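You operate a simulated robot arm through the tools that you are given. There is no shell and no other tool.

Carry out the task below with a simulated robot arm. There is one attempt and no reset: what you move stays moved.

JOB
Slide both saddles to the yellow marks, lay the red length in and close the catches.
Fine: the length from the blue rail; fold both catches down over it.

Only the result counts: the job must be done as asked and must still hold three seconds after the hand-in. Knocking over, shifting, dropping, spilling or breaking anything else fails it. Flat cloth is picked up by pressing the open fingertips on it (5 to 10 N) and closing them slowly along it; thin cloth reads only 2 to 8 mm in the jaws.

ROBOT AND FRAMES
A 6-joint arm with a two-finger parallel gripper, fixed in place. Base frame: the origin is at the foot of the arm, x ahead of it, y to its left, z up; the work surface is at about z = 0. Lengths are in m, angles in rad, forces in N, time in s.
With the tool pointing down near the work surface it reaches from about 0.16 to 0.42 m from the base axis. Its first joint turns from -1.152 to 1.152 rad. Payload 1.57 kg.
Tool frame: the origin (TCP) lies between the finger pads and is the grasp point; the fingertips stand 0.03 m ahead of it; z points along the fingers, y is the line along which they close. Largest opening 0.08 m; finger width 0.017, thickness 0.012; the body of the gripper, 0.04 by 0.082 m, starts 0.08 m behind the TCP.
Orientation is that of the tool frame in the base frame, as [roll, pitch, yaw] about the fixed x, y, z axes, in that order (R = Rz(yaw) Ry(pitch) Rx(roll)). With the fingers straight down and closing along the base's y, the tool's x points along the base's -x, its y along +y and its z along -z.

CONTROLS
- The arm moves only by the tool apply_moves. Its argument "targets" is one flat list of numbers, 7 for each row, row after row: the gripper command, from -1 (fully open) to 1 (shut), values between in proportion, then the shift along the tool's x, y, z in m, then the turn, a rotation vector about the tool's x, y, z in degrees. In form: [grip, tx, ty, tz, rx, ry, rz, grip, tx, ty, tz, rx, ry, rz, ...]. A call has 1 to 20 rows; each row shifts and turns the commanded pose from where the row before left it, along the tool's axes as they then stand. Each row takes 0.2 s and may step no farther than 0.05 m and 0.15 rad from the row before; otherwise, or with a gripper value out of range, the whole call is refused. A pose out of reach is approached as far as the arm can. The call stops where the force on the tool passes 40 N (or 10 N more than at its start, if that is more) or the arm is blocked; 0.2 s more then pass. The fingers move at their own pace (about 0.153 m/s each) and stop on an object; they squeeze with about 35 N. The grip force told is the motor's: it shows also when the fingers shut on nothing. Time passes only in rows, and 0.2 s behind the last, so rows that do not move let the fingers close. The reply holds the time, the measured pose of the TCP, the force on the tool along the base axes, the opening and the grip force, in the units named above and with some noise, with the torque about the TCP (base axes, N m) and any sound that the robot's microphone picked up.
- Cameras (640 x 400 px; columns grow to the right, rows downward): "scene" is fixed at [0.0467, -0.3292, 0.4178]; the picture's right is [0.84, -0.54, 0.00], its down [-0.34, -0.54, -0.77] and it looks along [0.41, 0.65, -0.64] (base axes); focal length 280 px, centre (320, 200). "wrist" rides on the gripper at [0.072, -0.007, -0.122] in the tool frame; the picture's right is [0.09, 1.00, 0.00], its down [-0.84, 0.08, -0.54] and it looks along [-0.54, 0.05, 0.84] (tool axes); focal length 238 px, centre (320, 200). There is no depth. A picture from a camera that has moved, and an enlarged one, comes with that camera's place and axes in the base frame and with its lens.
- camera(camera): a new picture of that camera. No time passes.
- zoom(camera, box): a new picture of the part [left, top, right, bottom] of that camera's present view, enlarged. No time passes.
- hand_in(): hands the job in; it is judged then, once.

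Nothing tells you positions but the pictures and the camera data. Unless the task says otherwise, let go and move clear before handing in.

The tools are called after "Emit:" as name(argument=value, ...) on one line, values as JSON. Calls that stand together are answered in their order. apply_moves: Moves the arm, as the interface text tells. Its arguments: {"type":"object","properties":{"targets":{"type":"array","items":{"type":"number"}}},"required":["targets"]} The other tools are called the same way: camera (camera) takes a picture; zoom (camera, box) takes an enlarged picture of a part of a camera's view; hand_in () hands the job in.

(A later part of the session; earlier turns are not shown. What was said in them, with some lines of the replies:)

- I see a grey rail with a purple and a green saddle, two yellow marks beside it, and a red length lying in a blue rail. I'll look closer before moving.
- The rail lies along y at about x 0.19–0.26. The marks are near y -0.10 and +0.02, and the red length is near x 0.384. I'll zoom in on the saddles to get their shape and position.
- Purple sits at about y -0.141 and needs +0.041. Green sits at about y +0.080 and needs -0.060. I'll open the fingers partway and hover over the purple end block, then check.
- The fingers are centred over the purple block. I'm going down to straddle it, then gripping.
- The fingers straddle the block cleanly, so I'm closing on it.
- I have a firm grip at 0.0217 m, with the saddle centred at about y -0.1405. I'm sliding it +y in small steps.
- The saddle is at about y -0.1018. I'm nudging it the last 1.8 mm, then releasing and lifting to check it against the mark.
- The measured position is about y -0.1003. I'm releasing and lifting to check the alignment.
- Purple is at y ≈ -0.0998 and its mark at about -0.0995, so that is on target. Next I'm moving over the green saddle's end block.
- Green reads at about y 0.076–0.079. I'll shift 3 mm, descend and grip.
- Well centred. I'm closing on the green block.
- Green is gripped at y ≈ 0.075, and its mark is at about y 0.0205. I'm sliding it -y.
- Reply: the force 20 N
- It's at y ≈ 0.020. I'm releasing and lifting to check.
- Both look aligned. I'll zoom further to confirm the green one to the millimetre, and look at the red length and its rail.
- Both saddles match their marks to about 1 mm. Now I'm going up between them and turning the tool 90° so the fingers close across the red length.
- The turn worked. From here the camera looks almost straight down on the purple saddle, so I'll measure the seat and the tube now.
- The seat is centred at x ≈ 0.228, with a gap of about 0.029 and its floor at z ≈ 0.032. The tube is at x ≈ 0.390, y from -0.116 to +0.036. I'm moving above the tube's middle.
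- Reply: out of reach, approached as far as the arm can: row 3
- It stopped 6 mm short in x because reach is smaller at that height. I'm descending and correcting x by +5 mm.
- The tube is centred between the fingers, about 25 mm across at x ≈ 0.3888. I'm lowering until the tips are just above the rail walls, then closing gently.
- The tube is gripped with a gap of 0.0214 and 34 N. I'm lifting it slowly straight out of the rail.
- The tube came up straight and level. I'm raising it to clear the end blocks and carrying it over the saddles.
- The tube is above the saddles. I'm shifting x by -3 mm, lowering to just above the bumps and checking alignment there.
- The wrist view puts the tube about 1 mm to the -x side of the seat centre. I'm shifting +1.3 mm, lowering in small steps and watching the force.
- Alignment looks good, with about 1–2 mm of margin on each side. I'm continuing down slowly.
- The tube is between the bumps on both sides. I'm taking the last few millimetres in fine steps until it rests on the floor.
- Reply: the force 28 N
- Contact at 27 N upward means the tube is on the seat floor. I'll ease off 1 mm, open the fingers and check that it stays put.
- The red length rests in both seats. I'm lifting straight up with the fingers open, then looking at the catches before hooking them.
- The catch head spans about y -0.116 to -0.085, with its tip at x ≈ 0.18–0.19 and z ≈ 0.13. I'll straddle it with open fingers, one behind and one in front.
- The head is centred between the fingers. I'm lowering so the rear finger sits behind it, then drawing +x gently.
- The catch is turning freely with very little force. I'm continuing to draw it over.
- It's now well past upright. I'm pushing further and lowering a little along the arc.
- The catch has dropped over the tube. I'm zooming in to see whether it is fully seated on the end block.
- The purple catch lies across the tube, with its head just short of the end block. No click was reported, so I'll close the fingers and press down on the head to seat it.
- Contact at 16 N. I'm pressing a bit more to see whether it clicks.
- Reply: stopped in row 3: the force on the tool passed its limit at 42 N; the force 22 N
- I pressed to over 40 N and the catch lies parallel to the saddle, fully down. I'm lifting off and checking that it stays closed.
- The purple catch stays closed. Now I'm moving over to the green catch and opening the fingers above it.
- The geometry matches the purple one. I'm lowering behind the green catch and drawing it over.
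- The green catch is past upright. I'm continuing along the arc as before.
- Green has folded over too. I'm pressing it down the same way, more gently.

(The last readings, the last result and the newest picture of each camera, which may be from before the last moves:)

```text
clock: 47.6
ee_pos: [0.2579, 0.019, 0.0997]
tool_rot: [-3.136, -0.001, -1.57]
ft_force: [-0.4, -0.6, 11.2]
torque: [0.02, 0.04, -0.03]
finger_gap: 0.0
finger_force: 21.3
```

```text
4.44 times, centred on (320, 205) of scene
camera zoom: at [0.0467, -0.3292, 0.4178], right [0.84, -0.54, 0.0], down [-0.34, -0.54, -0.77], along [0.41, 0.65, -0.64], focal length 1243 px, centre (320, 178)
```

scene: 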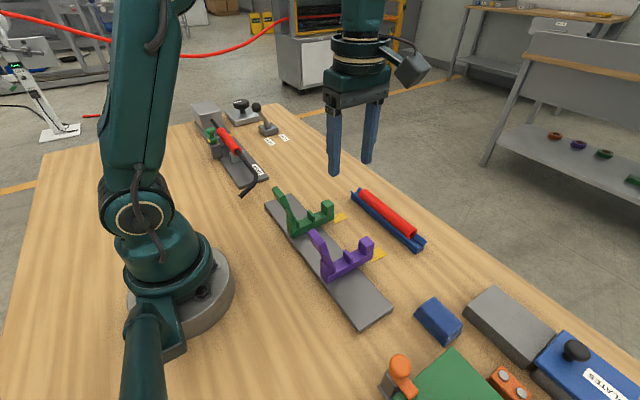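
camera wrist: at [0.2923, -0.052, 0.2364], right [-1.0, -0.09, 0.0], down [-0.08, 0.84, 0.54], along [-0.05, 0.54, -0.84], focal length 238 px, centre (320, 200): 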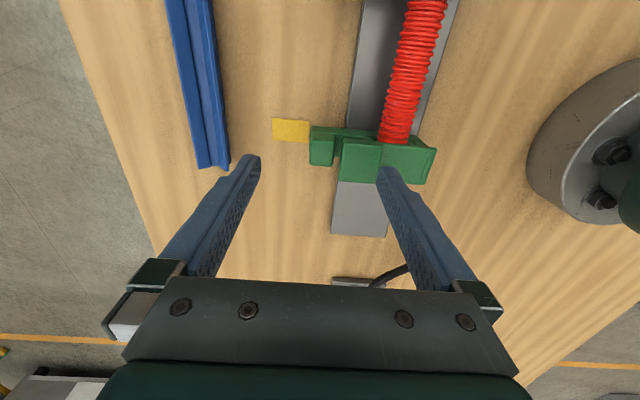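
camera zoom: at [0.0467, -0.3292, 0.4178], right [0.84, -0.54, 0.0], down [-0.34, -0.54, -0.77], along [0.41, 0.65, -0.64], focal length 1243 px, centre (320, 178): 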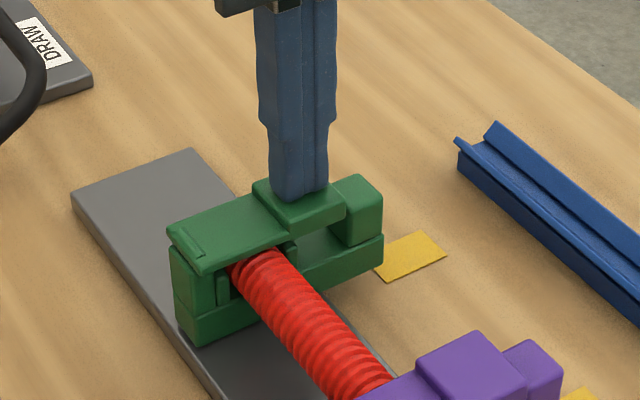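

Emit:
apply_moves(targets=[1, 0, 0, 0.001, 0, 0, 0, 1, 0, 0, 0, 0, 0, 0, 1, 0, 0, -0.003, 0, 0, 0, 1, 0, 0, -0.02, 0, 0, 0, 1, 0, 0, -0.04, 0, 0, 0, 1, 0, 0, -0.04, 0, 0, 0, 1, 0, 0, 0, 0, 0, 0])

Emit:
zoom(camera="scene", box=[270, 160, 370, 250])

Emit:
zoom(camera="scene", box=[305, 215, 405, 295])

Emit:
camera(camera="wrist")

```text
clock: 49.2
ee_pos: [0.2569, 0.0199, 0.2031]
tool_rot: [-3.139, -0.002, -1.572]
ft_force: [-1.0, 0.5, -0.2]
torque: [-0.02, 0.02, 0.01]
finger_gap: 0.0
finger_force: 21.3
```

```text
4.44 times, centred on (320, 205) of scene
camera zoom: at [0.0467, -0.3292, 0.4178], right [0.84, -0.54, 0.0], down [-0.34, -0.54, -0.77], along [0.41, 0.65, -0.64], focal length 1243 px, centre (320, 178)
```

zoom: 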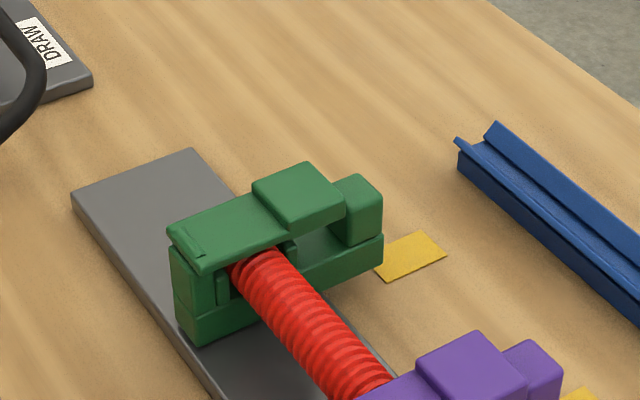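

```text
5.00 times, centred on (355, 255) of scene
camera zoom: at [0.0467, -0.3292, 0.4178], right [0.84, -0.54, 0.0], down [-0.34, -0.54, -0.77], along [0.41, 0.65, -0.64], focal length 1399 px, centre (145, -75)
```

zoom: 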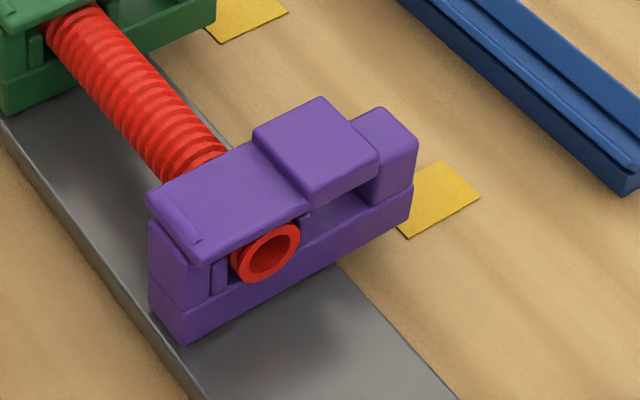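

```text
taken
camera wrist: at [0.2616, -0.0515, 0.3245], right [-1.0, -0.09, 0.0], down [-0.08, 0.84, 0.54], along [-0.05, 0.54, -0.84], focal length 238 px, centre (320, 200)
```

wrist: 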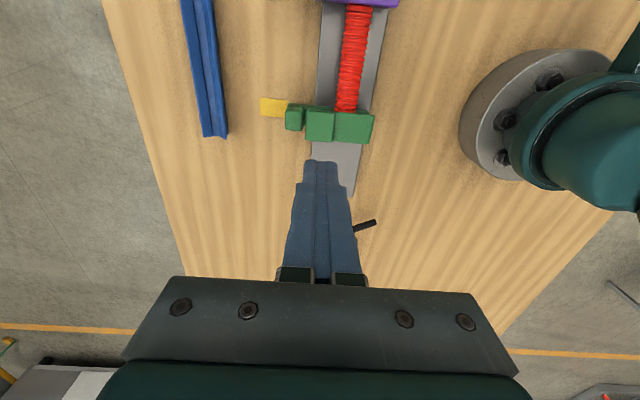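

Both catches are down. I'm rechecking that the saddles are still on their marks after all this.

Emit:
zoom(camera="scene", box=[365, 230, 405, 260])

Emit:
zoom(camera="scene", box=[330, 195, 370, 225])

Emit:
zoom(camera="scene", box=[310, 225, 390, 290])

Emit:
zoom(camera="wrist", box=[250, 0, 410, 170])

```text
13.33 times, centred on (385, 245) of scene
camera zoom: at [0.0467, -0.3292, 0.4178], right [0.84, -0.54, 0.0], down [-0.34, -0.54, -0.77], along [0.41, 0.65, -0.64], focal length 3730 px, centre (-547, -400)
```

zoom: 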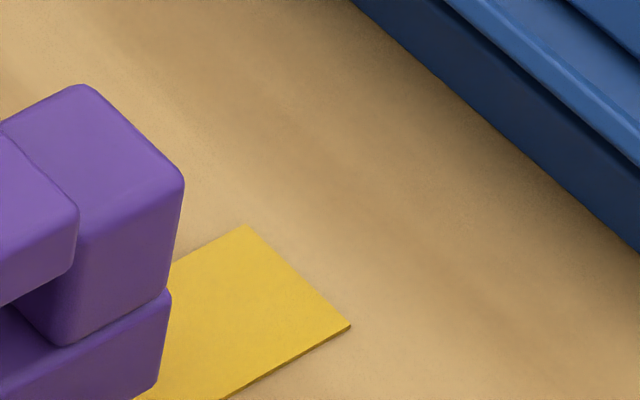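

```text
13.33 times, centred on (350, 210) of scene
camera zoom: at [0.0467, -0.3292, 0.4178], right [0.84, -0.54, 0.0], down [-0.34, -0.54, -0.77], along [0.41, 0.65, -0.64], focal length 3730 px, centre (-80, 67)
```

zoom: 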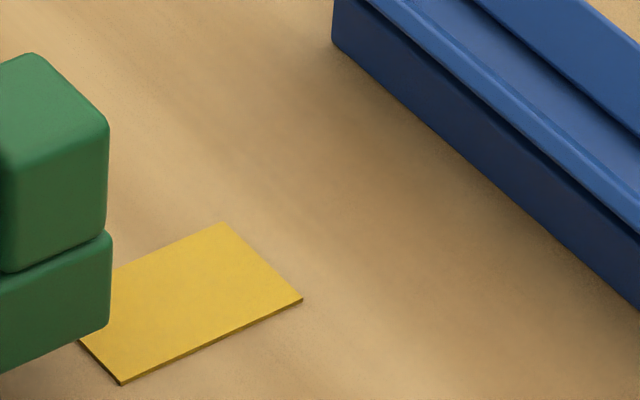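

```text
6.15 times, centred on (350, 258) of scene
camera zoom: at [0.0467, -0.3292, 0.4178], right [0.84, -0.54, 0.0], down [-0.34, -0.54, -0.77], along [0.41, 0.65, -0.64], focal length 1722 px, centre (135, -154)
```

zoom: 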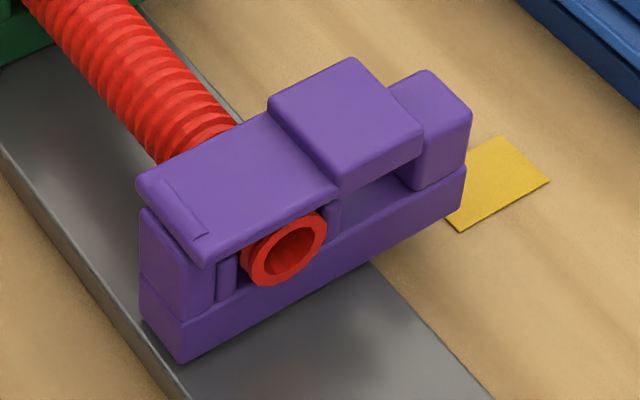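

```text
2.35 times, centred on (330, 85) of wrist
camera zoom: at [0.2616, -0.0515, 0.3245], right [-1.0, -0.09, 0.0], down [-0.08, 0.84, 0.54], along [-0.05, 0.54, -0.84], focal length 561 px, centre (296, 471)
```

zoom: 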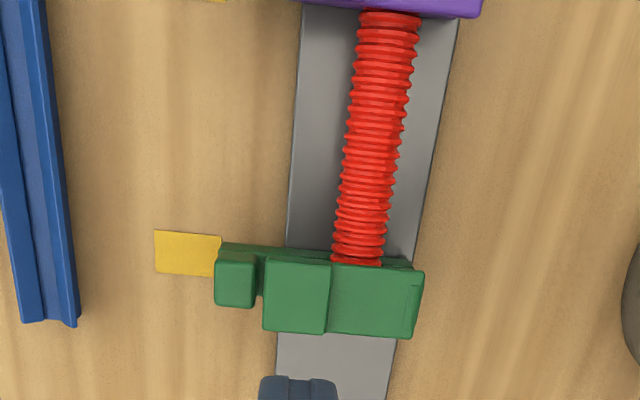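

Green hasn't moved, but purple may have shifted about 1 mm. I'm moving the camera above it for an accurate check.

Emit:
apply_moves(targets=[1, 0.024, -0.015, 0, 0, 0, 0, 1, 0.024, -0.015, 0, 0, 0, 0, 1, 0, 0, 0, 0, 0, 0])

Emit:
zoom(camera="wrist", box=[260, 0, 420, 110])

Emit:
camera(camera="scene")

```text
clock: 50.0
ee_pos: [0.2874, -0.028, 0.2027]
tool_rot: [-3.137, -0.001, -1.569]
ft_force: [-0.2, -0.8, -0.5]
torque: [-0.01, -0.02, 0.02]
finger_gap: 0.0001
finger_force: 21.2
```

```text
3.64 times, centred on (340, 55) of wrist
camera zoom: at [0.2918, -0.1, 0.3252], right [-1.0, -0.09, 0.0], down [-0.08, 0.84, 0.54], along [-0.05, 0.54, -0.84], focal length 867 px, centre (247, 727)
```

zoom: 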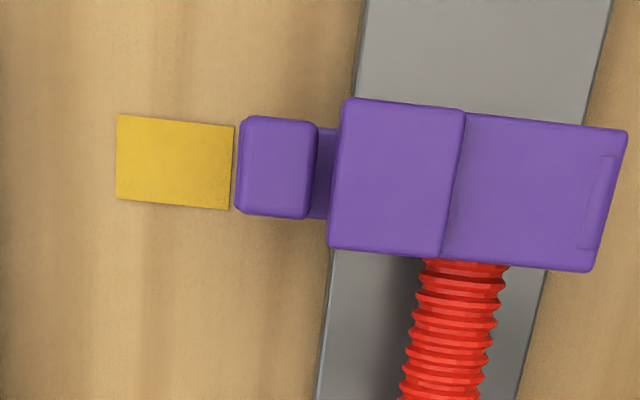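

```text
taken
```

scene: 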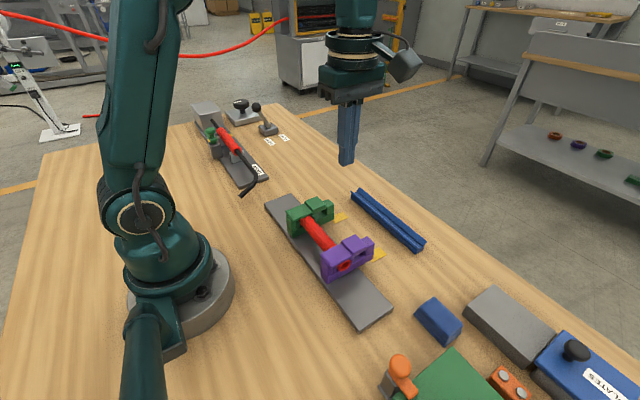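

The purple saddle is within about 1.3 mm of its mark and green within about 1 mm. The red length lies in both seats, both catches are folded flat over it, and the arm is clear. Nothing else has moved, so I'm handing in.

Emit:
hand_in()

```text
The job is handed in.
```

I slid both saddles to their yellow marks, laid the red length from the blue rail in them, and folded both catches down over it. I've handed the job in, but the tool didn't report whether it passed.

- **Saddles:** before hand-in, green measured within about 1 mm of its mark. Purple was about 1.3 mm off, because it shifted roughly 1 mm while I pressed its catch; I left it there.
- **Red length:** it rests in both seats and overhangs the outside of each saddle by about 5 mm.
- **Catches:** both lie flat and stayed down when I lifted off. I pressed purple to about 42 N and green more gently, to at least 11 N. No click was heard from either, so I can't say whether they are meant to latch.

The arm was clear at hand-in, and nothing else in the pictures looked moved.
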